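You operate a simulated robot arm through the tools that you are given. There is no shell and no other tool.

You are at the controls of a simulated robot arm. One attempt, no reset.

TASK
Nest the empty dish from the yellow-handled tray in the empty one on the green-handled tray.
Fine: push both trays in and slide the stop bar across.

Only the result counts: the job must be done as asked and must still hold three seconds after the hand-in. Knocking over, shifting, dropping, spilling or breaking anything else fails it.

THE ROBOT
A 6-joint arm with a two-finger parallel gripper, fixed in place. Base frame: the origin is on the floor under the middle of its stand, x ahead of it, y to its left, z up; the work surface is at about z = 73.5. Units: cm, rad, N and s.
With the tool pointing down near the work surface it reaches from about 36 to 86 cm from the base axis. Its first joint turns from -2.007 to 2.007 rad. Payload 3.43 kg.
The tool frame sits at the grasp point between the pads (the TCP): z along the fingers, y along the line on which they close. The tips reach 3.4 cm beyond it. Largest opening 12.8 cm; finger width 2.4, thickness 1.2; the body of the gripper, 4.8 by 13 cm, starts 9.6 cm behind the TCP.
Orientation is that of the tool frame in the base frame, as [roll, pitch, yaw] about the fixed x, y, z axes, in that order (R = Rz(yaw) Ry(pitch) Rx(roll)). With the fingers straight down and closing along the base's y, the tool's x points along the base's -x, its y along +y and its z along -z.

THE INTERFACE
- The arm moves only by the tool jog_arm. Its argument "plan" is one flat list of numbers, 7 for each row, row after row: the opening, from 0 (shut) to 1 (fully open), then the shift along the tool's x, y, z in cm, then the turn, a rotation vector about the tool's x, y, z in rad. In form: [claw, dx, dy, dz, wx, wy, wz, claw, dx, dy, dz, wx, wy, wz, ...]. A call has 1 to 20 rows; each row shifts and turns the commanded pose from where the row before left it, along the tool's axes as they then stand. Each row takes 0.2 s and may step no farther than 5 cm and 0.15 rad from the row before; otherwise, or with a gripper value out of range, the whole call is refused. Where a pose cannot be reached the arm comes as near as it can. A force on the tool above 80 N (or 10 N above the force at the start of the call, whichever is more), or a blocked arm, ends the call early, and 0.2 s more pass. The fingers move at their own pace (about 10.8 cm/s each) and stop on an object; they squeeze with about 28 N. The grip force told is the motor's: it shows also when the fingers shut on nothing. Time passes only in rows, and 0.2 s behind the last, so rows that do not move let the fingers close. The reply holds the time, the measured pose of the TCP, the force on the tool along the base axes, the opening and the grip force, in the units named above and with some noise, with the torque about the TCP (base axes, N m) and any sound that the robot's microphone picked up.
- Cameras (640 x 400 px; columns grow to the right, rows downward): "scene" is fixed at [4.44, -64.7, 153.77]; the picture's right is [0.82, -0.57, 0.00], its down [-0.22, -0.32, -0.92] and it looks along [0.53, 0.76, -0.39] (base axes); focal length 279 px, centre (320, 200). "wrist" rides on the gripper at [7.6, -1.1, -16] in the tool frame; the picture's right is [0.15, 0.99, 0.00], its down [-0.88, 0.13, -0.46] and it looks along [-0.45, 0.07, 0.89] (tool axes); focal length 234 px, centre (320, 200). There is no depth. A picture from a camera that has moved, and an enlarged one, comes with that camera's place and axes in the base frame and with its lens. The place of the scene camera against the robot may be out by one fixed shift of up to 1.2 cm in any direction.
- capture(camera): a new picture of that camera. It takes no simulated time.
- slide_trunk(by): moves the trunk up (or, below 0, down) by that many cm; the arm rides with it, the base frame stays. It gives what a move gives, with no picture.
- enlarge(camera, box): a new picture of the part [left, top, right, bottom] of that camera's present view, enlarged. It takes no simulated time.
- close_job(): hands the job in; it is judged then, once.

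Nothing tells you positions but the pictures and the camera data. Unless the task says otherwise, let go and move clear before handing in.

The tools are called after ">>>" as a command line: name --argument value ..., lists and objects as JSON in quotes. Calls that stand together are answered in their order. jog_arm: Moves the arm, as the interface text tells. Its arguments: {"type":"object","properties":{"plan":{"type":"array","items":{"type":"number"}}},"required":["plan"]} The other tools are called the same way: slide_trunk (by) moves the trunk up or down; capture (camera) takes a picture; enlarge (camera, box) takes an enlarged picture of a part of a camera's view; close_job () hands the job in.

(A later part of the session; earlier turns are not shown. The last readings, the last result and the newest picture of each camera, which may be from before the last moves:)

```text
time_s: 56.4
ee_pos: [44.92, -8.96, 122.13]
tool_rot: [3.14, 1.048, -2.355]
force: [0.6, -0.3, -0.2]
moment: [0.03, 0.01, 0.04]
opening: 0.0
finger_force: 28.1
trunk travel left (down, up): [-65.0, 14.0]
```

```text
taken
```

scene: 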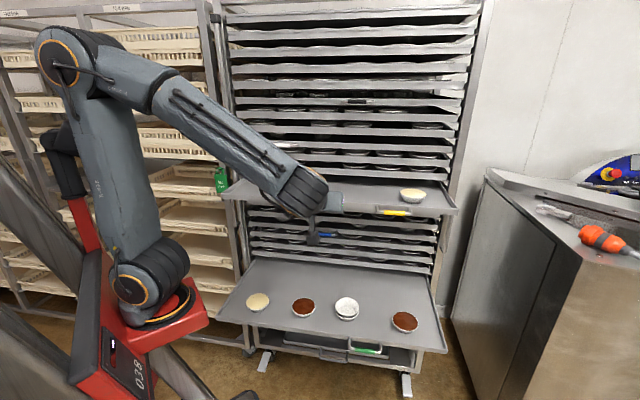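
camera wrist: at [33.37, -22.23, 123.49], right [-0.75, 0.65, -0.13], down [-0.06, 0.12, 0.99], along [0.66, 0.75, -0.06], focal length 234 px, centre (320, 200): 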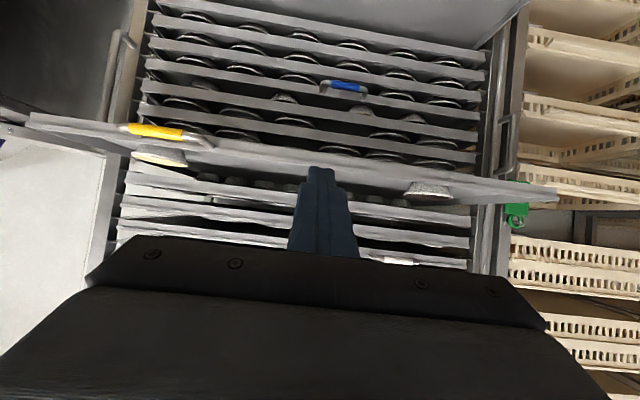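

>>> enlarge --camera "wrist" --box '[200, 100, 400, 240]'

>>> enlarge --camera "wrist" --box '[440, 60, 600, 240]'

>>> enlarge --camera "wrist" --box '[20, 90, 220, 230]'

```text
2.86 times, centred on (300, 170) of wrist
camera zoom: at [33.37, -22.23, 123.49], right [-0.75, 0.65, -0.13], down [-0.06, 0.12, 0.99], along [0.66, 0.75, -0.06], focal length 669 px, centre (377, 286)
```

zoom: 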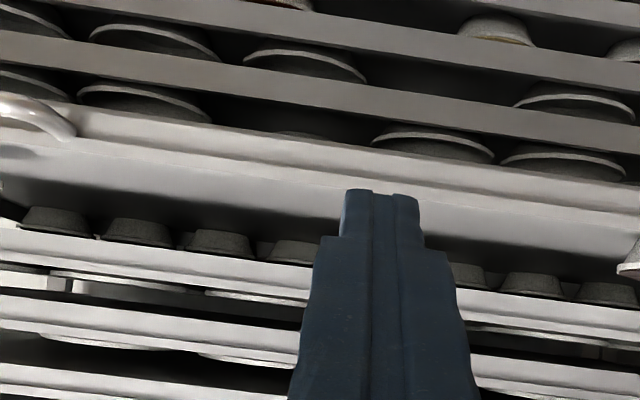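

```text
2.22 times, centred on (520, 150) of wrist
camera zoom: at [33.37, -22.23, 123.49], right [-0.75, 0.65, -0.13], down [-0.06, 0.12, 0.99], along [0.66, 0.75, -0.06], focal length 520 px, centre (-124, 311)
```

zoom: 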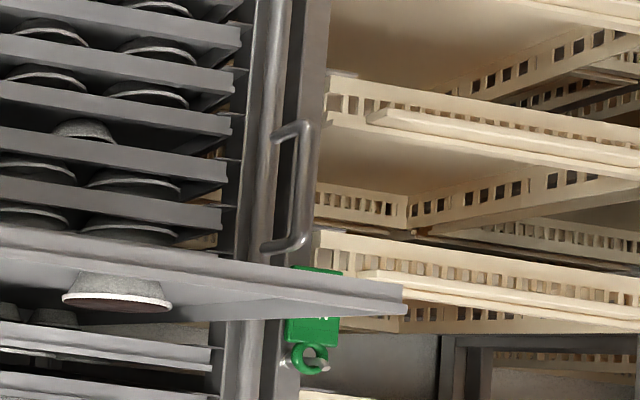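

```text
2.86 times, centred on (120, 160) of wrist
camera zoom: at [33.37, -22.23, 123.49], right [-0.75, 0.65, -0.13], down [-0.06, 0.12, 0.99], along [0.66, 0.75, -0.06], focal length 669 px, centre (891, 314)
```

zoom: 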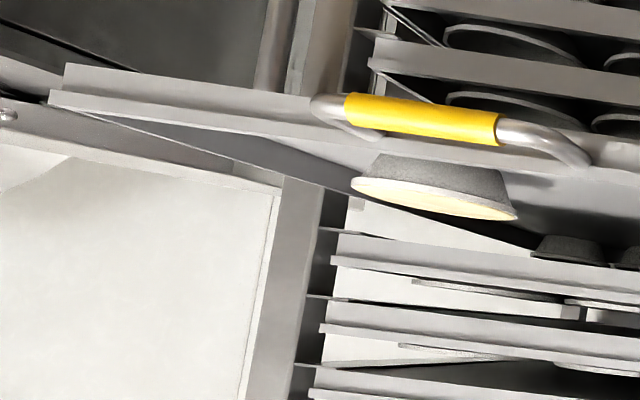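

I have a clear view of the yellow tray's lip, which spans z≈114.6–116.6. I'll bring the closed fingertips in front of it at mid-height, near the tray's centre, then push.

>>> jog_arm --plan '[0, 0.17, 0, 2.08, 0, 0, 0, 0, 0.17, 0, 2.08, 0, 0, 0, 0, 0.17, 0, 2.08, 0, 0, 0, 0, 0.17, 0, 2.08, 0, 0, 0, 0, 0.17, 0, 2.08, 0, 0, 0]'

>>> enlarge --camera "wrist" --box '[240, 110, 400, 230]'

>>> enlarge --camera "scene" --box '[290, 150, 410, 240]'

```text
time_s: 57.6
ee_pos: [51.08, -2.87, 116.23]
tool_rot: [3.14, 1.046, -2.353]
force: [0.9, -1.2, 1.0]
moment: [0.0, 0.01, -0.06]
opening: 0.0
finger_force: 28.3
trunk travel left (down, up): [-65.0, 14.0]
```

```text
3.33 times, centred on (320, 170) of wrist
camera zoom: at [39.54, -16.28, 117.52], right [-0.75, 0.65, -0.13], down [-0.06, 0.12, 0.99], along [0.66, 0.75, -0.06], focal length 781 px, centre (320, 300)
```

zoom: 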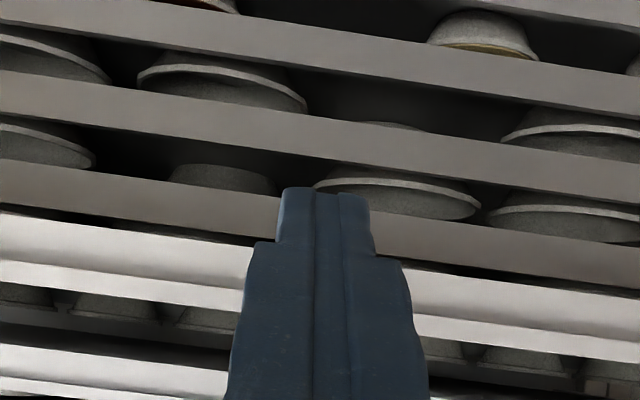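

```text
4.44 times, centred on (350, 195) of scene
camera zoom: at [4.44, -64.7, 153.77], right [0.82, -0.57, 0.0], down [-0.22, -0.32, -0.92], along [0.53, 0.76, -0.39], focal length 1241 px, centre (187, 222)
```

zoom: 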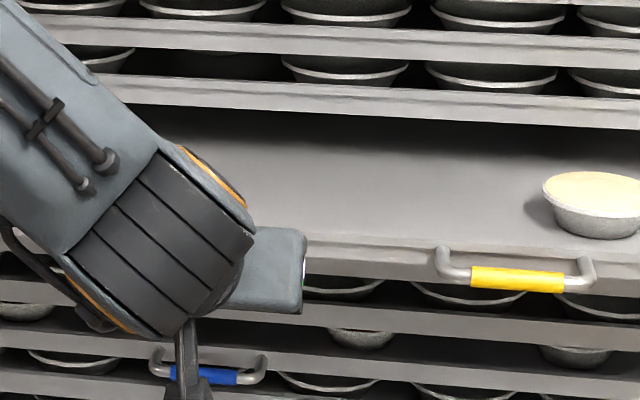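

The fingertips are square in front of the lip at mid-height. I'll push the yellow tray in steadily at about 5 cm/s.

>>> jog_arm --plan '[0, -1.0, 0, 1.733, 0, 0, 0, 0, -1.0, 0, 1.733, 0, 0, 0, 0, -0.25, 0, 0.433, 0, 0, 0, 0, -0.25, 0, 0.433, 0, 0, 0, 0, -0.25, 0, 0.433, 0, 0, 0, 0, -0.35, 0, 0.61, 0, 0, 0, 0, -0.5, 0, 0.866, 0, 0, 0, 0, -0.5, 0, 0.866, 0, 0, 0, 0, -0.5, 0, 0.866, 0, 0, 0, 0, -0.5, 0, 0.866, 0, 0, 0, 0, -0.5, 0, 0.866, 0, 0, 0, 0, -0.5, 0, 0.866, 0, 0, 0, 0, -0.5, 0, 0.866, 0, 0, 0, 0, -0.5, 0, 0.866, 0, 0, 0]'

>>> capture --camera "scene"

>>> capture --camera "wrist"

```text
time_s: 60.6
ee_pos: [61.05, 7.12, 116.2]
tool_rot: [-3.141, 1.045, -2.353]
force: [-1.8, -0.2, 0.7]
moment: [0.03, 0.0, -0.03]
opening: 0.0
finger_force: 28.6
trunk travel left (down, up): [-65.0, 14.0]
```

```text
taken
```

scene: 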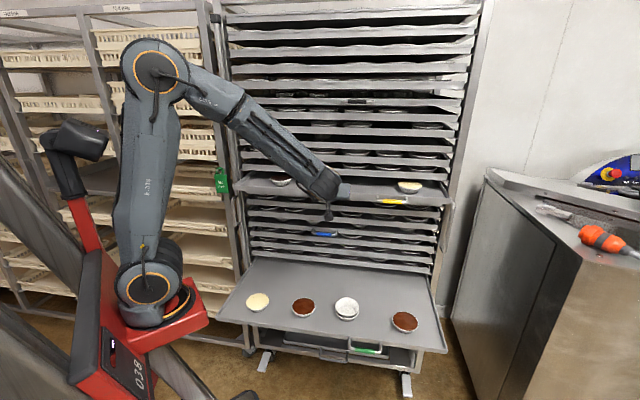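

```text
taken
camera wrist: at [49.46, -6.2, 117.48], right [-0.75, 0.65, -0.13], down [-0.06, 0.12, 0.99], along [0.66, 0.75, -0.05], focal length 234 px, centre (320, 200)
```

wrist: 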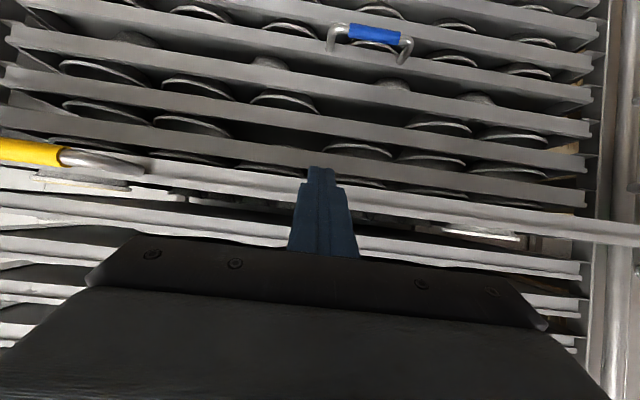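

The tray is sliding in smoothly with almost no force. I'll push another 8 cm, then check flushness.

>>> jog_arm --plan '[0, -0.25, 0, 0.433, 0, 0, 0, 0, -0.4, 0, 0.693, 0, 0, 0, 0, -0.5, 0, 0.866, 0, 0, 0, 0, -0.5, 0, 0.866, 0, 0, 0, 0, -0.5, 0, 0.866, 0, 0, 0, 0, -0.5, 0, 0.866, 0, 0, 0, 0, -0.5, 0, 0.866, 0, 0, 0, 0, -0.5, 0, 0.866, 0, 0, 0, 0, -0.35, 0, 0.606, 0, 0, 0]'

>>> capture --camera "wrist"

>>> enlarge --camera "scene" --box '[220, 140, 470, 260]'

```text
time_s: 62.6
ee_pos: [66.57, 12.7, 116.15]
tool_rot: [3.14, 1.048, -2.355]
force: [-1.4, -0.5, -0.1]
moment: [-0.02, 0.04, -0.03]
opening: 0.0
finger_force: 28.4
trunk travel left (down, up): [-65.0, 14.0]
```

```text
taken
camera wrist: at [55.07, -0.56, 117.51], right [-0.75, 0.65, -0.13], down [-0.06, 0.12, 0.99], along [0.66, 0.75, -0.05], focal length 234 px, centre (320, 200)
```

wrist: 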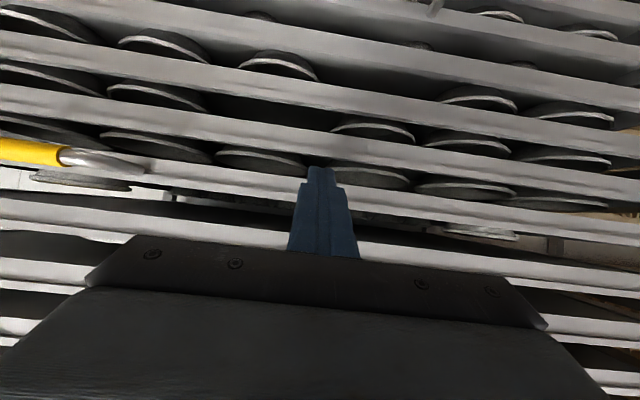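

```text
2.56 times, centred on (345, 200) of scene
camera zoom: at [4.44, -64.7, 153.77], right [0.82, -0.57, 0.0], down [-0.22, -0.32, -0.92], along [0.53, 0.76, -0.39], focal length 715 px, centre (256, 200)
```

zoom: 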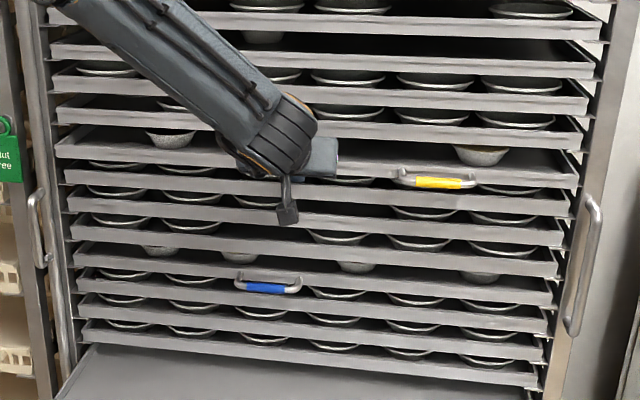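

About 2 cm remain. I'll finish slowly and watch for the end stop.

>>> jog_arm --plan '[0, -0.2, 0, 0.347, 0, 0, 0, 0, -0.2, 0, 0.347, 0, 0, 0, 0, -0.2, 0, 0.347, 0, 0, 0, 0, -0.2, 0, 0.347, 0, 0, 0]'

>>> enlarge --camera "scene" --box '[400, 140, 480, 240]'

>>> enlarge --camera "wrist" --box '[340, 60, 640, 260]'

```text
time_s: 63.6
ee_pos: [67.83, 13.86, 116.16]
tool_rot: [-3.141, 1.048, -2.354]
force: [-1.1, -1.1, -0.5]
moment: [0.0, -0.02, -0.03]
opening: 0.0
finger_force: 28.3
trunk travel left (down, up): [-65.0, 14.0]
```

```text
4.00 times, centred on (440, 190) of scene
camera zoom: at [4.44, -64.7, 153.77], right [0.82, -0.57, 0.0], down [-0.22, -0.32, -0.92], along [0.53, 0.76, -0.39], focal length 1117 px, centre (-160, 240)
```

zoom: 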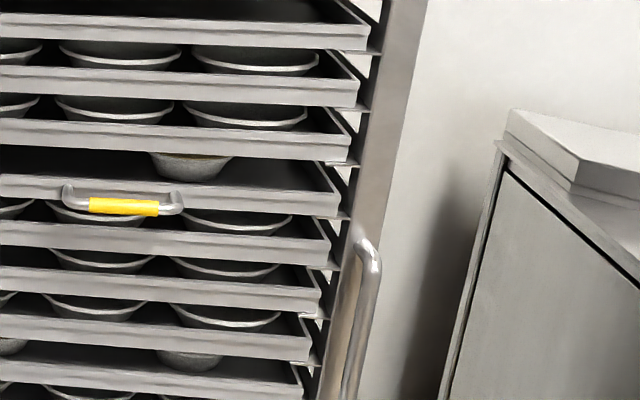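

```text
2.00 times, centred on (490, 160) of wrist
camera zoom: at [56.28, 0.6, 117.52], right [-0.75, 0.65, -0.13], down [-0.06, 0.12, 0.99], along [0.66, 0.75, -0.05], focal length 468 px, centre (-20, 280)
```

zoom: 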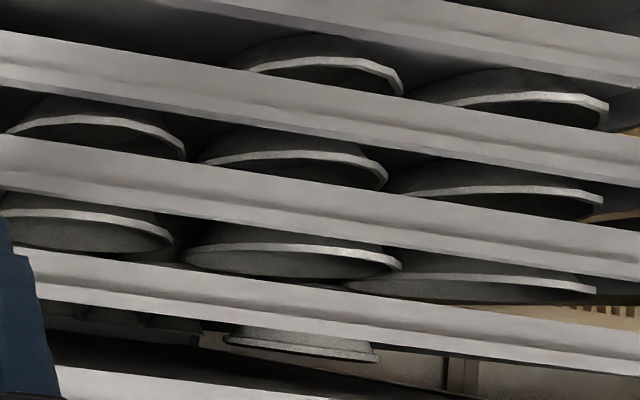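

The lip is roughly half a centimetre short of flush. I'll nudge in slowly and compare the handle with its original place in the scene picture.

>>> jog_arm --plan '[0, -0.125, 0, 0.217, 0, 0, 0, 0, -0.125, 0, 0.217, 0, 0, 0]'

>>> enlarge --camera "scene" --box '[360, 170, 420, 210]'

>>> enlarge --camera "scene" --box '[210, 120, 460, 280]'

```text
time_s: 64.2
ee_pos: [68.16, 14.18, 116.09]
tool_rot: [3.141, 1.048, -2.354]
force: [-1.6, -2.1, 1.2]
moment: [-0.02, -0.01, -0.01]
opening: 0.01
finger_force: 28.0
trunk travel left (down, up): [-65.0, 14.0]
```

```text
10.00 times, centred on (390, 190) of scene
camera zoom: at [4.44, -64.7, 153.77], right [0.82, -0.57, 0.0], down [-0.22, -0.32, -0.92], along [0.53, 0.76, -0.39], focal length 2792 px, centre (-380, 300)
```

zoom: 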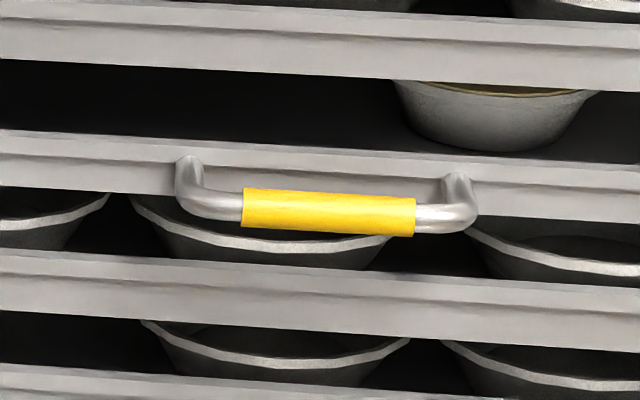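

```text
2.50 times, centred on (335, 200) of scene
camera zoom: at [4.44, -64.7, 153.77], right [0.82, -0.57, 0.0], down [-0.22, -0.32, -0.92], along [0.53, 0.76, -0.39], focal length 698 px, centre (282, 200)
```

zoom: 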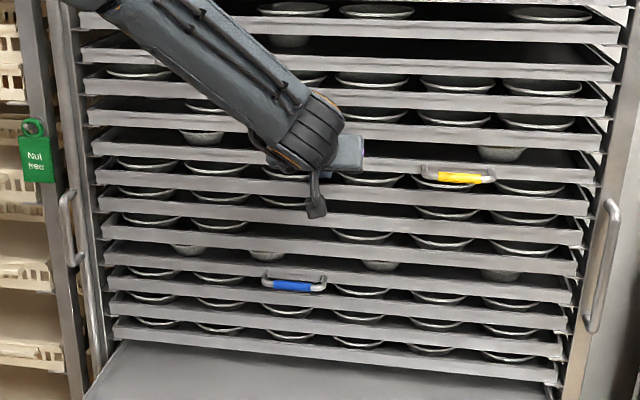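

The yellow handle is back at exactly its original place in the picture, so that tray is in. I'll retract straight out, well in front of the green tray, before lowering the trunk for the second push.

>>> jog_arm --plan '[0, 0.5, 0, -0.866, 0, 0, 0, 0, 1.0, 0, -1.733, 0, 0, 0, 0, 1.9, 0, -3.29, 0, 0, 0, 0, 1.9, 0, -3.29, 0, 0, 0, 0, 1.9, 0, -3.29, 0, 0, 0, 0, 1.9, 0, -3.29, 0, 0, 0, 0, 1.9, 0, -3.29, 0, 0, 0, 0, 1.9, 0, -3.29, 0, 0, 0, 0, 1.9, 0, -3.29, 0, 0, 0, 0, 1.9, 0, -3.29, 0, 0, 0, 0, 1.9, 0, -3.29, 0, 0, 0]'

>>> capture --camera "scene"

>>> capture --camera "wrist"

```text
time_s: 66.6
ee_pos: [41.82, -12.13, 115.98]
tool_rot: [3.141, 1.047, -2.357]
force: [-0.1, 0.2, 0.8]
moment: [-0.03, 0.03, 0.0]
opening: 0.0
finger_force: 27.7
trunk travel left (down, up): [-65.0, 14.0]
```

```text
taken
```

scene: 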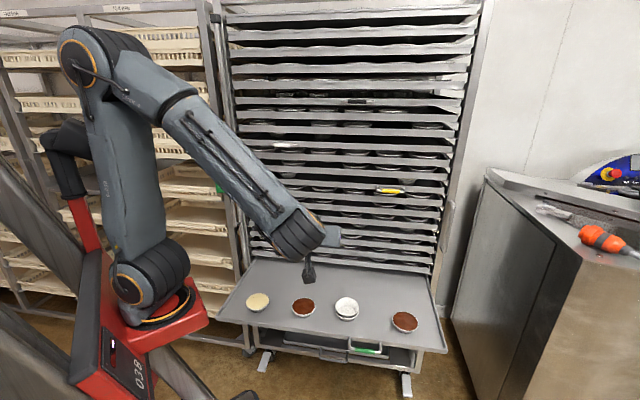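

```text
taken
camera wrist: at [30.3, -25.39, 117.37], right [-0.75, 0.65, -0.13], down [-0.06, 0.12, 0.99], along [0.65, 0.75, -0.05], focal length 234 px, centre (320, 200)
```

wrist: 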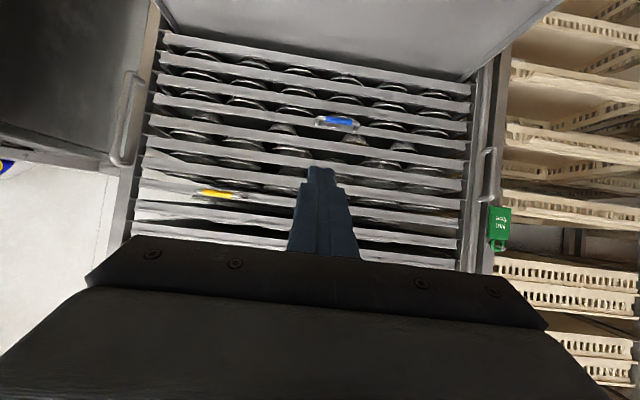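

>>> jog_arm --plan '[0, 1.0, 0, -1.733, 0, 0, 0, 0, 0.5, 0, -0.866, 0, 0, 0]'

>>> slide_trunk --by -15

>>> capture --camera "scene"

```text
time_s: 67.2
ee_pos: [39.82, -14.19, 115.95]
tool_rot: [3.141, 1.047, -2.353]
force: [-1.5, 1.0, -0.6]
moment: [0.02, 0.0, -0.02]
opening: 0.0
finger_force: 27.9
trunk travel left (down, up): [-65.0, 14.0]
```

```text
time_s: 69.0
ee_pos: [39.7, -14.29, 101.03]
tool_rot: [3.14, 1.048, -2.353]
force: [0.3, -0.1, 0.5]
moment: [0.01, -0.03, -0.01]
opening: 0.0
finger_force: 27.8
trunk travel left (down, up): [-50.0, 29.0]
```

```text
taken
```

scene: 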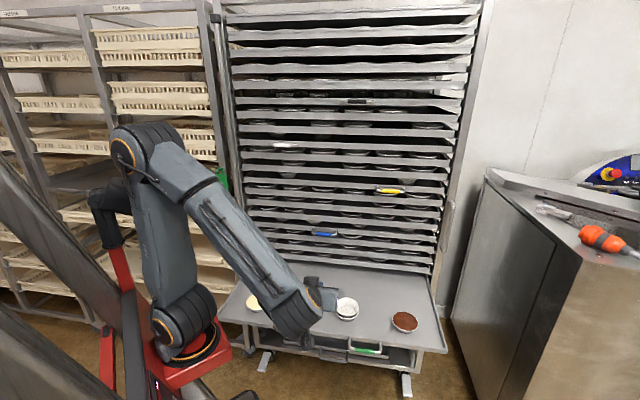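

The trunk lowers cleanly with the tool holding its place over the floor. I'll lower the rest of the way to the green tray's height.

>>> slide_trunk --by -15

>>> slide_trunk --by -10

>>> capture --camera "scene"

>>> capture --camera "wrist"

```text
time_s: 70.7
ee_pos: [39.8, -14.19, 86.08]
tool_rot: [-3.142, 1.049, -2.354]
force: [0.1, -0.2, -0.8]
moment: [0.02, 0.0, 0.0]
opening: 0.0
finger_force: 28.4
trunk travel left (down, up): [-35.0, 44.0]
```

```text
time_s: 72.0
ee_pos: [39.73, -14.18, 76.04]
tool_rot: [-3.141, 1.047, -2.354]
force: [-0.3, 0.1, -0.2]
moment: [-0.02, -0.06, 0.05]
opening: 0.0
finger_force: 27.5
trunk travel left (down, up): [-25.0, 54.0]
```

```text
taken
```

scene: 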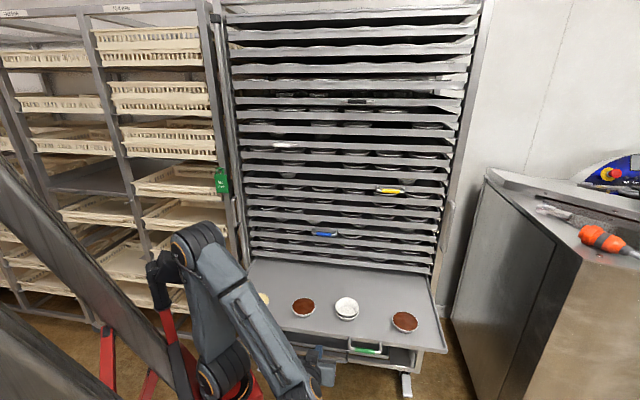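

```text
taken
camera wrist: at [28.23, -27.54, 77.46], right [-0.75, 0.65, -0.13], down [-0.06, 0.12, 0.99], along [0.66, 0.75, -0.06], focal length 234 px, centre (320, 200)
```

wrist: 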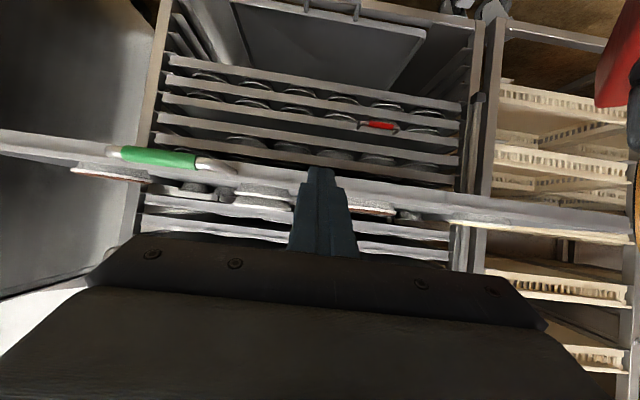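

>>> enlarge --camera "wrist" --box '[180, 130, 420, 230]'

>>> enlarge --camera "wrist" --box '[400, 160, 640, 280]'

```text
2.67 times, centred on (300, 180) of wrist
camera zoom: at [28.23, -27.54, 77.46], right [-0.75, 0.65, -0.13], down [-0.06, 0.12, 0.99], along [0.66, 0.75, -0.06], focal length 624 px, centre (373, 253)
```

zoom: 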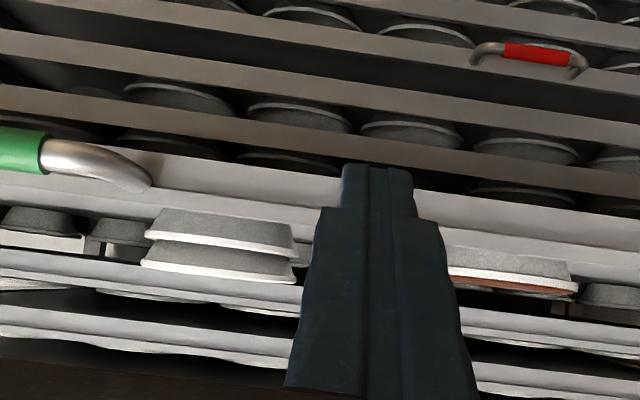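

```text
2.67 times, centred on (520, 220) of wrist
camera zoom: at [28.23, -27.54, 77.46], right [-0.75, 0.65, -0.13], down [-0.06, 0.12, 0.99], along [0.66, 0.75, -0.06], focal length 624 px, centre (-213, 147)
```

zoom: 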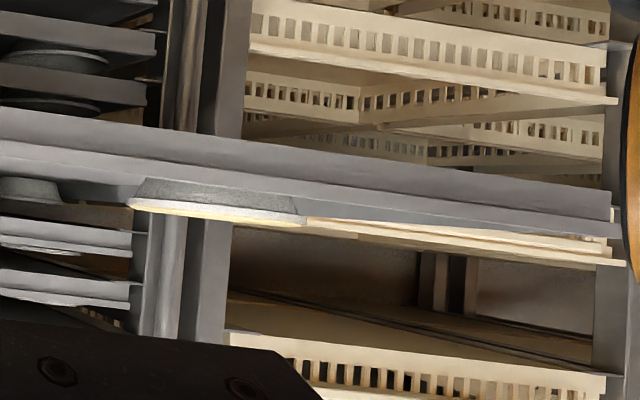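

>>> enlarge --camera "wrist" --box '[220, 200, 310, 260]'

```text
6.67 times, centred on (265, 230) of wrist
camera zoom: at [28.23, -27.54, 77.46], right [-0.75, 0.65, -0.13], down [-0.06, 0.12, 0.99], along [0.66, 0.75, -0.06], focal length 1561 px, centre (687, 0)
```

zoom: 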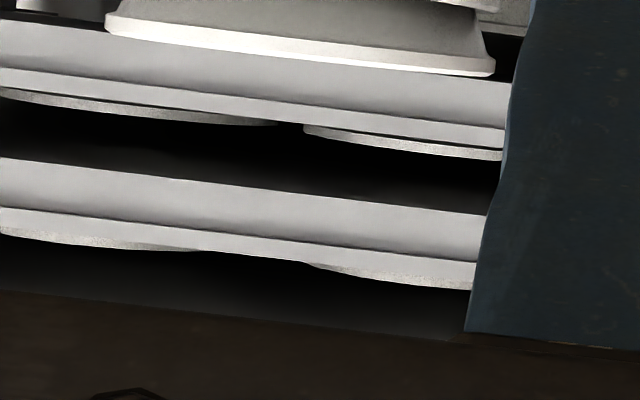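

The stack clears the lip above by roughly 0.4 cm. I'll lower the fingertips to the green lip's mid-height and make contact, then push in stages, checking the clearance just before the stack reaches the rack.

>>> jog_arm --plan '[0, -0.38, 0, 1.32, 0, 0, 0, 0, -0.38, 0, 1.32, 0, 0, 0, 0, -0.38, 0, 1.32, 0, 0, 0, 0, -0.25, 0, 0.433, 0, 0, 0, 0, -0.25, 0, 0.433, 0, 0, 0, 0, -0.25, 0, 0.433, 0, 0, 0, 0, -0.25, 0, 0.433, 0, 0, 0]'

>>> enlarge --camera "wrist" --box '[180, 110, 460, 250]'

>>> enlarge --camera "scene" --box '[220, 250, 460, 400]'

```text
time_s: 73.6
ee_pos: [43.91, -10.0, 75.12]
tool_rot: [3.141, 1.048, -2.355]
force: [-3.0, -2.9, 1.9]
moment: [0.0, -0.02, -0.01]
opening: 0.0
finger_force: 28.5
trunk travel left (down, up): [-25.0, 54.0]
```

```text
2.29 times, centred on (320, 180) of wrist
camera zoom: at [32.44, -23.28, 76.52], right [-0.75, 0.65, -0.13], down [-0.06, 0.12, 0.99], along [0.66, 0.75, -0.06], focal length 535 px, centre (320, 246)
```

zoom: 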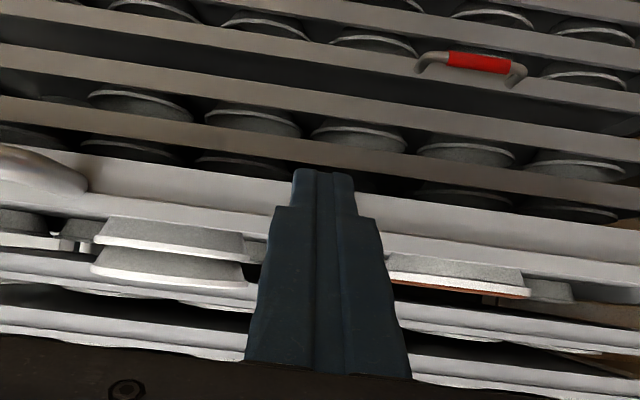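

```text
2.67 times, centred on (340, 325) of scene
camera zoom: at [4.44, -64.7, 153.77], right [0.82, -0.57, 0.0], down [-0.22, -0.32, -0.92], along [0.53, 0.76, -0.39], focal length 744 px, centre (267, -133)
```

zoom: 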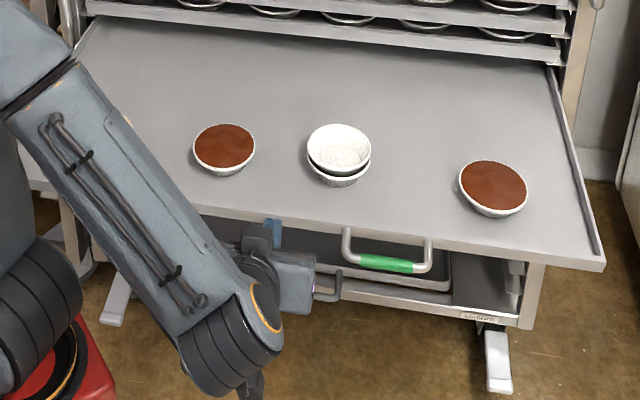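

Contact made with a few newtons. I'll push the green tray in about 16 cm, gently ramping up, and keep an eye on the stack.

>>> jog_arm --plan '[0, -0.15, 0, 0.26, 0, 0, 0, 0, -0.25, 0, 0.433, 0, 0, 0, 0, -0.35, 0, 0.606, 0, 0, 0, 0, -0.45, 0, 0.78, 0, 0, 0, 0, -0.5, 0, 0.866, 0, 0, 0, 0, -0.5, 0, 0.866, 0, 0, 0, 0, -0.5, 0, 0.866, 0, 0, 0, 0, -0.5, 0, 0.866, 0, 0, 0, 0, -0.5, 0, 0.866, 0, 0, 0, 0, -0.5, 0, 0.866, 0, 0, 0, 0, -0.5, 0, 0.866, 0, 0, 0, 0, -0.5, 0, 0.866, 0, 0, 0, 0, -0.5, 0, 0.866, 0, 0, 0, 0, -0.5, 0, 0.866, 0, 0, 0, 0, -0.5, 0, 0.866, 0, 0, 0, 0, -0.5, 0, 0.866, 0, 0, 0, 0, -0.45, 0, 0.78, 0, 0, 0, 0, -0.3, 0, 0.52, 0, 0, 0, 0, -0.15, 0, 0.26, 0, 0, 0]'

>>> enlarge --camera "scene" --box '[220, 230, 460, 380]'

>>> capture --camera "wrist"

```text
time_s: 77.6
ee_pos: [55.85, 0.89, 75.43]
tool_rot: [3.139, 1.047, -2.354]
force: [-2.3, -2.7, -1.6]
moment: [-0.03, 0.05, 0.05]
opening: 0.01
finger_force: 28.2
out of reach, approached as far as the arm can: row 5, 7
trunk travel left (down, up): [-25.0, 54.0]
```

```text
2.67 times, centred on (340, 305) of scene
camera zoom: at [4.44, -64.7, 153.77], right [0.82, -0.57, 0.0], down [-0.22, -0.32, -0.92], along [0.53, 0.76, -0.39], focal length 744 px, centre (267, -80)
```

zoom: 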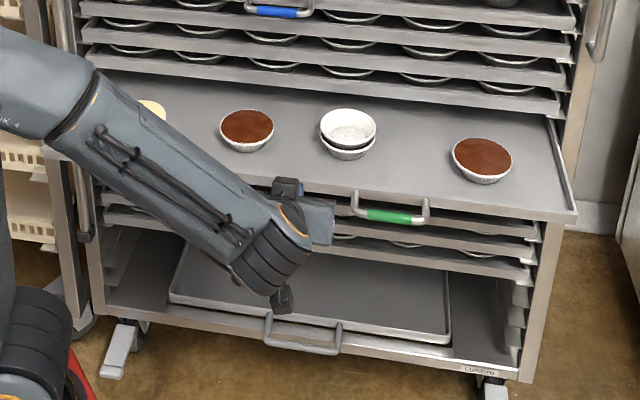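

```text
taken
camera wrist: at [44.31, -12.31, 76.82], right [-0.75, 0.65, -0.13], down [-0.06, 0.12, 0.99], along [0.66, 0.75, -0.05], focal length 234 px, centre (320, 200)
```

wrist: 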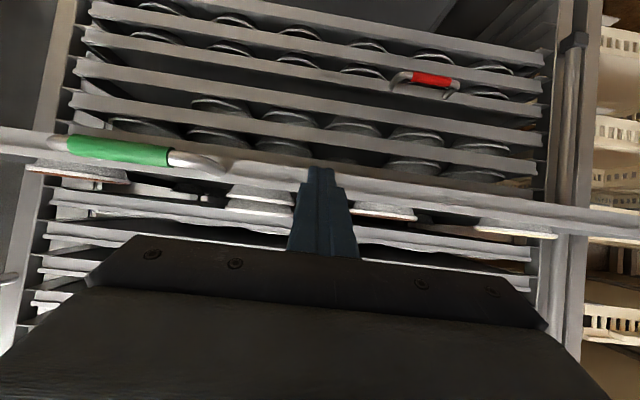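

>>> enlarge --camera "wrist" --box '[210, 170, 310, 240]'

>>> enlarge --camera "scene" --box '[310, 250, 390, 310]'

>>> enlarge --camera "wrist" --box '[500, 0, 640, 140]'

```text
5.71 times, centred on (260, 205) of wrist
camera zoom: at [44.31, -12.31, 76.82], right [-0.75, 0.65, -0.13], down [-0.06, 0.12, 0.99], along [0.66, 0.75, -0.05], focal length 1338 px, centre (663, 171)
```

zoom: 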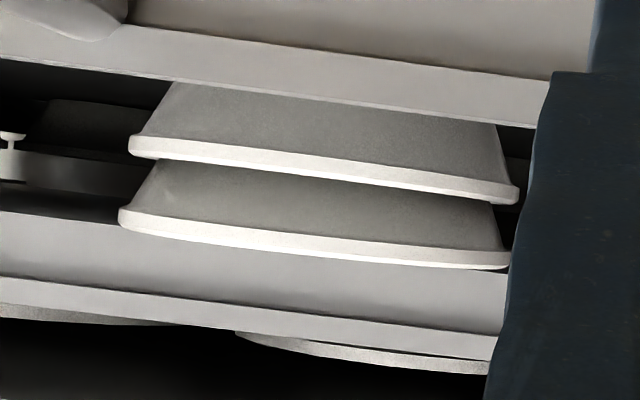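

```text
6.67 times, centred on (350, 280) of scene
camera zoom: at [4.44, -64.7, 153.77], right [0.82, -0.57, 0.0], down [-0.22, -0.32, -0.92], along [0.53, 0.76, -0.39], focal length 1861 px, centre (120, -333)
```

zoom: 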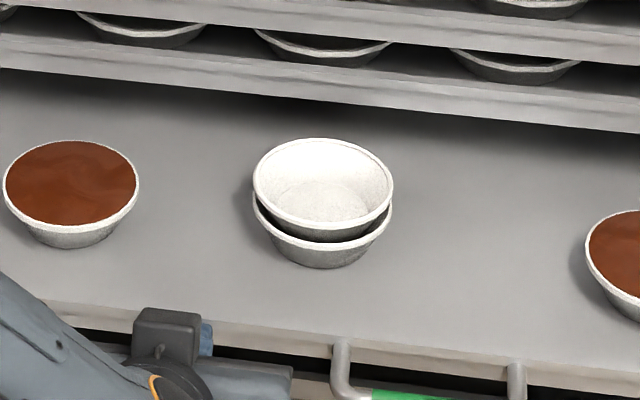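

```text
2.86 times, centred on (570, 70) of wrist
camera zoom: at [44.31, -12.31, 76.82], right [-0.75, 0.65, -0.13], down [-0.06, 0.12, 0.99], along [0.66, 0.75, -0.05], focal length 669 px, centre (-394, 571)
```

zoom: 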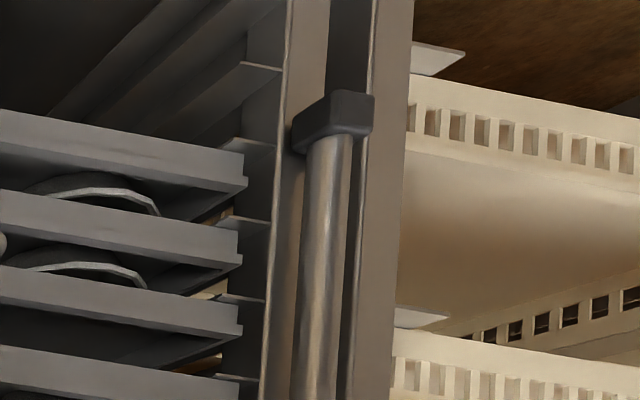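

The clearance reads about 0.4 cm again. I'll push slowly while the stack starts to pass under the lip, and check it visually partway.

>>> jog_arm --plan '[0, -0.15, 0, 0.26, 0, 0, 0, 0, -0.25, 0, 0.433, 0, 0, 0, 0, -0.3, 0, 0.52, 0, 0, 0, 0, -0.3, 0, 0.52, 0, 0, 0, 0, -0.3, 0, 0.52, 0, 0, 0, 0, -0.3, 0, 0.52, 0, 0, 0, 0, -0.3, 0, 0.52, 0, 0, 0, 0, -0.3, 0, 0.52, 0, 0, 0, 0, -0.3, 0, 0.52, 0, 0, 0, 0, -0.15, 0, 0.26, 0, 0, 0]'

>>> enlarge --camera "scene" --box '[310, 240, 390, 300]'

>>> enlarge --camera "wrist" --box '[210, 160, 310, 230]'

```text
time_s: 79.8
ee_pos: [59.59, 4.79, 75.42]
tool_rot: [-3.141, 1.046, -2.353]
force: [-2.7, -1.9, 1.2]
moment: [-0.01, -0.04, 0.03]
opening: 0.0
finger_force: 27.5
trunk travel left (down, up): [-25.0, 54.0]
```

```text
6.67 times, centred on (350, 270) of scene
camera zoom: at [4.44, -64.7, 153.77], right [0.82, -0.57, 0.0], down [-0.22, -0.32, -0.92], along [0.53, 0.76, -0.39], focal length 1861 px, centre (120, -267)
```

zoom: 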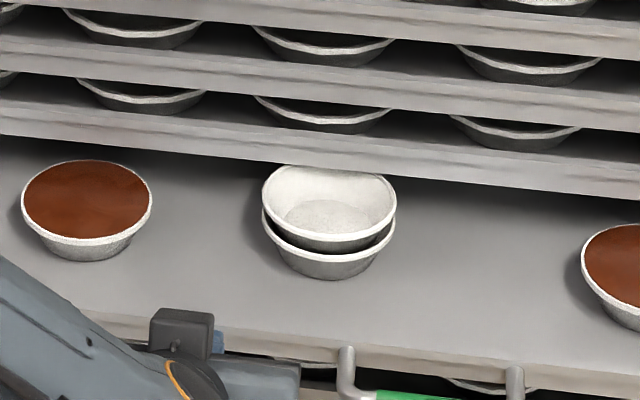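

```text
5.71 times, centred on (260, 195) of wrist
camera zoom: at [48.06, -8.56, 76.77], right [-0.75, 0.65, -0.13], down [-0.06, 0.12, 0.99], along [0.66, 0.75, -0.06], focal length 1338 px, centre (663, 229)
```

zoom: 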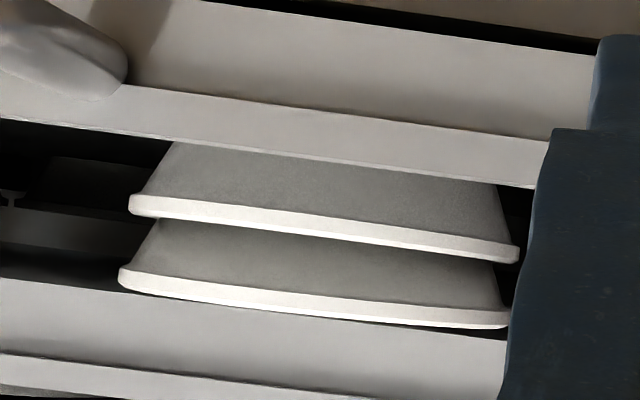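

The leading rim is already passing under the lip with a visible gap and the stack undisturbed. I'll continue slowly.

>>> jog_arm --plan '[0, -0.15, 0, 0.26, 0, 0, 0, 0, -0.25, 0, 0.433, 0, 0, 0, 0, -0.3, 0, 0.52, 0, 0, 0, 0, -0.3, 0, 0.52, 0, 0, 0, 0, -0.3, 0, 0.52, 0, 0, 0, 0, -0.3, 0, 0.52, 0, 0, 0, 0, -0.3, 0, 0.52, 0, 0, 0, 0, -0.3, 0, 0.52, 0, 0, 0, 0, -0.3, 0, 0.52, 0, 0, 0, 0, -0.3, 0, 0.52, 0, 0, 0, 0, -0.3, 0, 0.52, 0, 0, 0, 0, -0.3, 0, 0.52, 0, 0, 0, 0, -0.15, 0, 0.26, 0, 0, 0]'

>>> enlarge --camera "scene" --box '[230, 200, 450, 340]'

>>> capture --camera "wrist"

>>> enlarge --camera "wrist" --box '[210, 150, 310, 220]'

```text
time_s: 82.6
ee_pos: [64.59, 9.64, 75.33]
tool_rot: [3.141, 1.046, -2.352]
force: [-3.3, -2.0, 0.8]
moment: [0.01, -0.03, 0.03]
opening: 0.02
finger_force: 28.1
trunk travel left (down, up): [-25.0, 54.0]
```

```text
2.86 times, centred on (340, 270) of scene
camera zoom: at [4.44, -64.7, 153.77], right [0.82, -0.57, 0.0], down [-0.22, -0.32, -0.92], along [0.53, 0.76, -0.39], focal length 798 px, centre (263, 0)
```

zoom: 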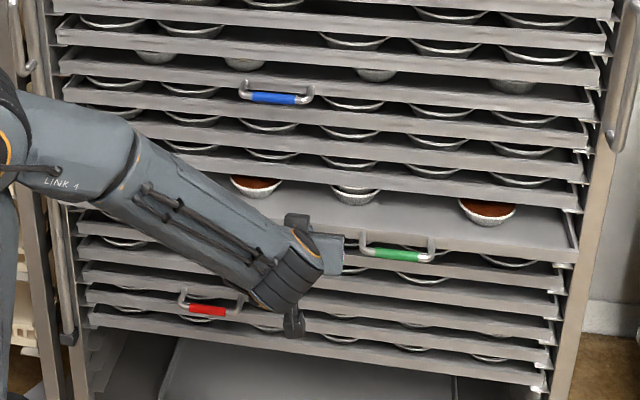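

```text
taken
camera wrist: at [53.03, -3.6, 76.67], right [-0.75, 0.65, -0.13], down [-0.06, 0.12, 0.99], along [0.66, 0.75, -0.06], focal length 234 px, centre (320, 200)
```

wrist: 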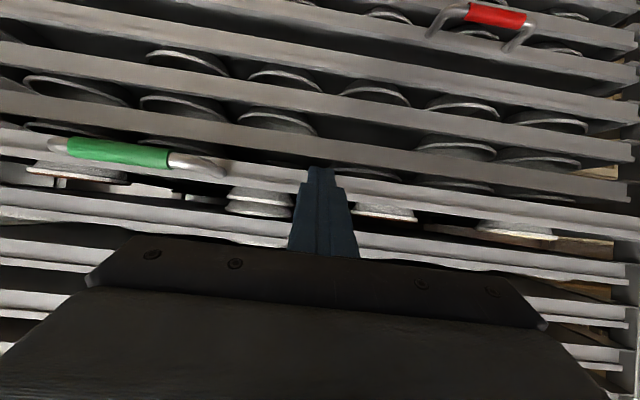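

```text
5.71 times, centred on (260, 185) of wrist
camera zoom: at [53.03, -3.6, 76.67], right [-0.75, 0.65, -0.13], down [-0.06, 0.12, 0.99], along [0.66, 0.75, -0.06], focal length 1338 px, centre (663, 286)
```

zoom: 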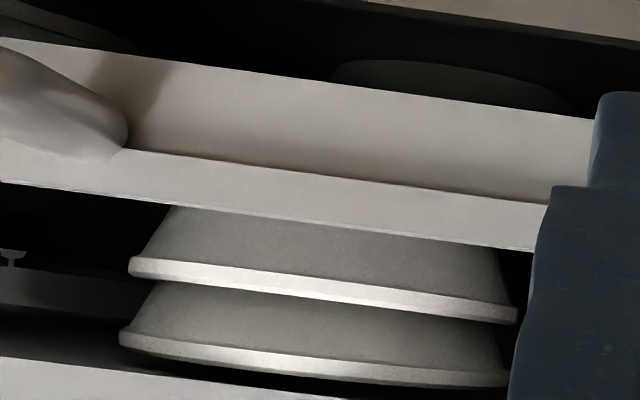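

Everything is moving together. About 5.7 cm remain, so I'll push 5 cm slowly and then check flushness.

>>> jog_arm --plan '[0, -0.15, 0, 0.26, 0, 0, 0, 0, -0.25, 0, 0.433, 0, 0, 0, 0, -0.3, 0, 0.52, 0, 0, 0, 0, -0.3, 0, 0.52, 0, 0, 0, 0, -0.3, 0, 0.52, 0, 0, 0, 0, -0.3, 0, 0.52, 0, 0, 0, 0, -0.3, 0, 0.52, 0, 0, 0, 0, -0.25, 0, 0.433, 0, 0, 0, 0, -0.2, 0, 0.347, 0, 0, 0, 0, -0.15, 0, 0.26, 0, 0, 0]'

>>> enlarge --camera "scene" --box '[230, 200, 450, 340]'

>>> enlarge --camera "scene" --box '[400, 220, 460, 340]'

```text
time_s: 84.8
ee_pos: [68.05, 13.36, 75.37]
tool_rot: [-3.141, 1.048, -2.354]
force: [-1.6, -2.0, -0.3]
moment: [0.0, -0.04, -0.05]
opening: 0.03
finger_force: 28.2
trunk travel left (down, up): [-25.0, 54.0]
```

```text
2.86 times, centred on (340, 270) of scene
camera zoom: at [4.44, -64.7, 153.77], right [0.82, -0.57, 0.0], down [-0.22, -0.32, -0.92], along [0.53, 0.76, -0.39], focal length 798 px, centre (263, 0)
```

zoom: 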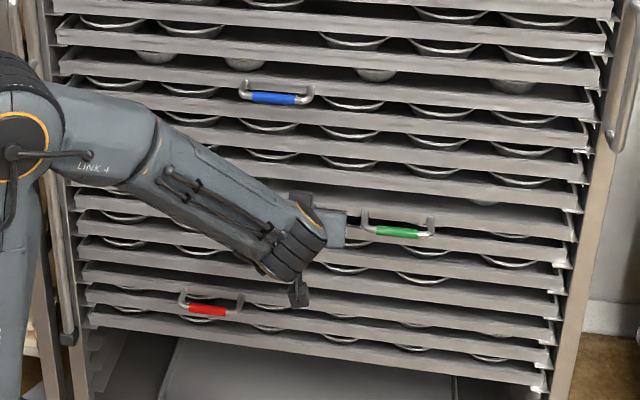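

```text
3.33 times, centred on (430, 280) of scene
camera zoom: at [4.44, -64.7, 153.77], right [0.82, -0.57, 0.0], down [-0.22, -0.32, -0.92], along [0.53, 0.76, -0.39], focal length 931 px, centre (-47, -67)
```

zoom: 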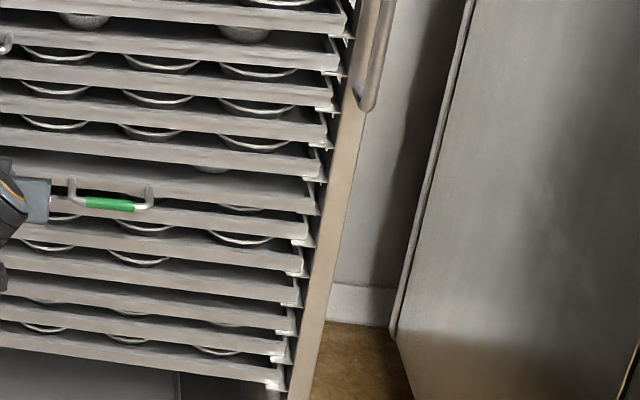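

>>> jog_arm --plan '[0, -0.1, 0, 0.173, 0, 0, 0, 0, -0.1, 0, 0.173, 0, 0, 0, 0, -0.05, 0, 0.087, 0, 0, 0]'

>>> enlarge --camera "scene" --box '[395, 240, 455, 320]'

>>> enlarge --camera "wrist" --box '[380, 60, 640, 240]'

```text
time_s: 85.6
ee_pos: [68.41, 13.72, 75.48]
tool_rot: [-3.141, 1.047, -2.353]
force: [-3.4, -1.3, 0.3]
moment: [-0.01, 0.0, 0.08]
opening: 0.01
finger_force: 28.2
trunk travel left (down, up): [-25.0, 54.0]
```

```text
5.00 times, centred on (425, 280) of scene
camera zoom: at [4.44, -64.7, 153.77], right [0.82, -0.57, 0.0], down [-0.22, -0.32, -0.92], along [0.53, 0.76, -0.39], focal length 1396 px, centre (-205, -200)
```

zoom: 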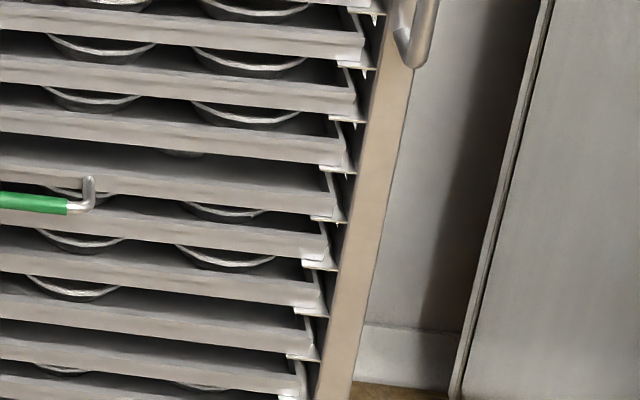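

```text
2.22 times, centred on (510, 150) of wrist
camera zoom: at [56.9, 0.38, 76.75], right [-0.75, 0.65, -0.13], down [-0.06, 0.12, 0.99], along [0.65, 0.75, -0.05], focal length 520 px, centre (-102, 311)
```

zoom: 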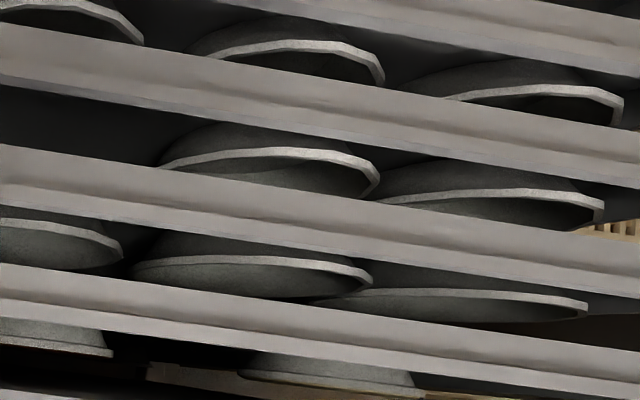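

>>> jog_arm --plan '[0, -0.1, 0, 0.173, 0, 0, 0, 0, -0.1, 0, 0.173, 0, 0, 0]'

>>> enlarge --camera "scene" --box '[395, 240, 455, 320]'

>>> enlarge --camera "scene" --box '[340, 250, 440, 320]'

```text
time_s: 86.2
ee_pos: [68.65, 13.89, 75.4]
tool_rot: [3.141, 1.045, -2.355]
force: [-13.7, -7.3, 0.5]
moment: [-0.18, -0.02, 0.18]
opening: 0.0
finger_force: 27.5
trunk travel left (down, up): [-25.0, 54.0]
```

```text
5.00 times, centred on (425, 280) of scene
camera zoom: at [4.44, -64.7, 153.77], right [0.82, -0.57, 0.0], down [-0.22, -0.32, -0.92], along [0.53, 0.76, -0.39], focal length 1396 px, centre (-205, -200)
```

zoom: 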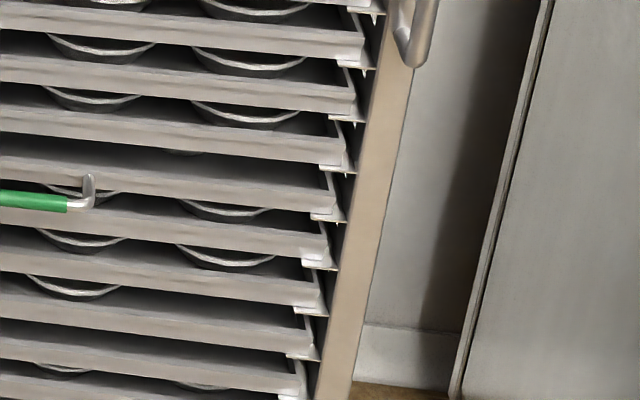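

```text
5.71 times, centred on (390, 285) of scene
camera zoom: at [4.44, -64.7, 153.77], right [0.82, -0.57, 0.0], down [-0.22, -0.32, -0.92], along [0.53, 0.76, -0.39], focal length 1595 px, centre (-80, -286)
```

zoom: 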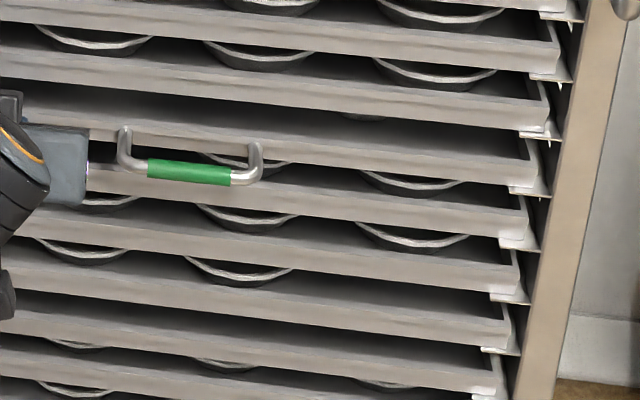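

Force rose to about 15 N and the lips line up, so the green tray is home against its stop. I'll retract straight out and then look at the stop bar.

>>> jog_arm --plan '[0, 0.5, 0, -0.866, 0, 0, 0, 0, 1.0, 0, -1.733, 0, 0, 0, 0, 1.75, 0, -3.03, 0, 0, 0, 0, 1.75, 0, -3.03, 0, 0, 0, 0, 1.75, 0, -3.03, 0, 0, 0, 0, 1.75, 0, -3.03, 0, 0, 0, 0, 1.75, 0, -3.03, 0, 0, 0, 0, 1.75, 0, -3.03, 0, 0, 0]'

>>> slide_trunk --by 25

>>> capture --camera "scene"

>>> capture --camera "wrist"

```text
time_s: 88.0
ee_pos: [51.62, -3.08, 75.35]
tool_rot: [3.137, 1.046, -2.354]
force: [1.0, -0.7, -0.2]
moment: [0.01, 0.01, 0.02]
opening: 0.01
finger_force: 28.0
trunk travel left (down, up): [-25.0, 54.0]
```

```text
time_s: 90.6
ee_pos: [51.76, -3.08, 100.35]
tool_rot: [-3.141, 1.048, -2.354]
force: [-0.7, 0.4, 0.4]
moment: [-0.01, 0.03, 0.01]
opening: 0.0
finger_force: 27.9
trunk travel left (down, up): [-50.0, 29.0]
```

```text
taken
```

scene: 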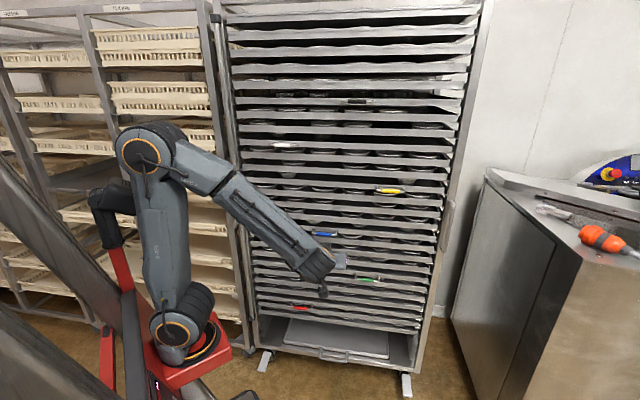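

```text
taken
camera wrist: at [40.29, -16.35, 101.77], right [-0.75, 0.65, -0.13], down [-0.06, 0.12, 0.99], along [0.66, 0.75, -0.06], focal length 234 px, centre (320, 200)
```

wrist: 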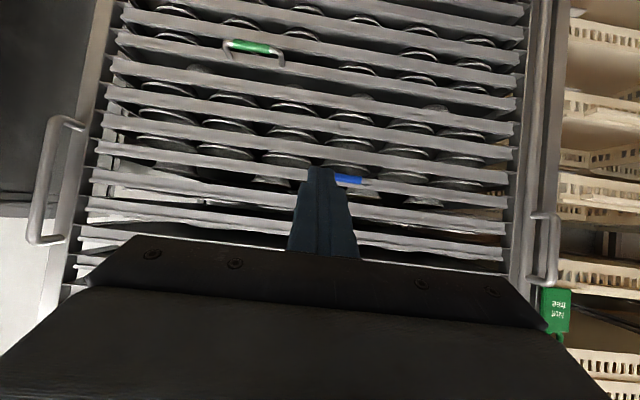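

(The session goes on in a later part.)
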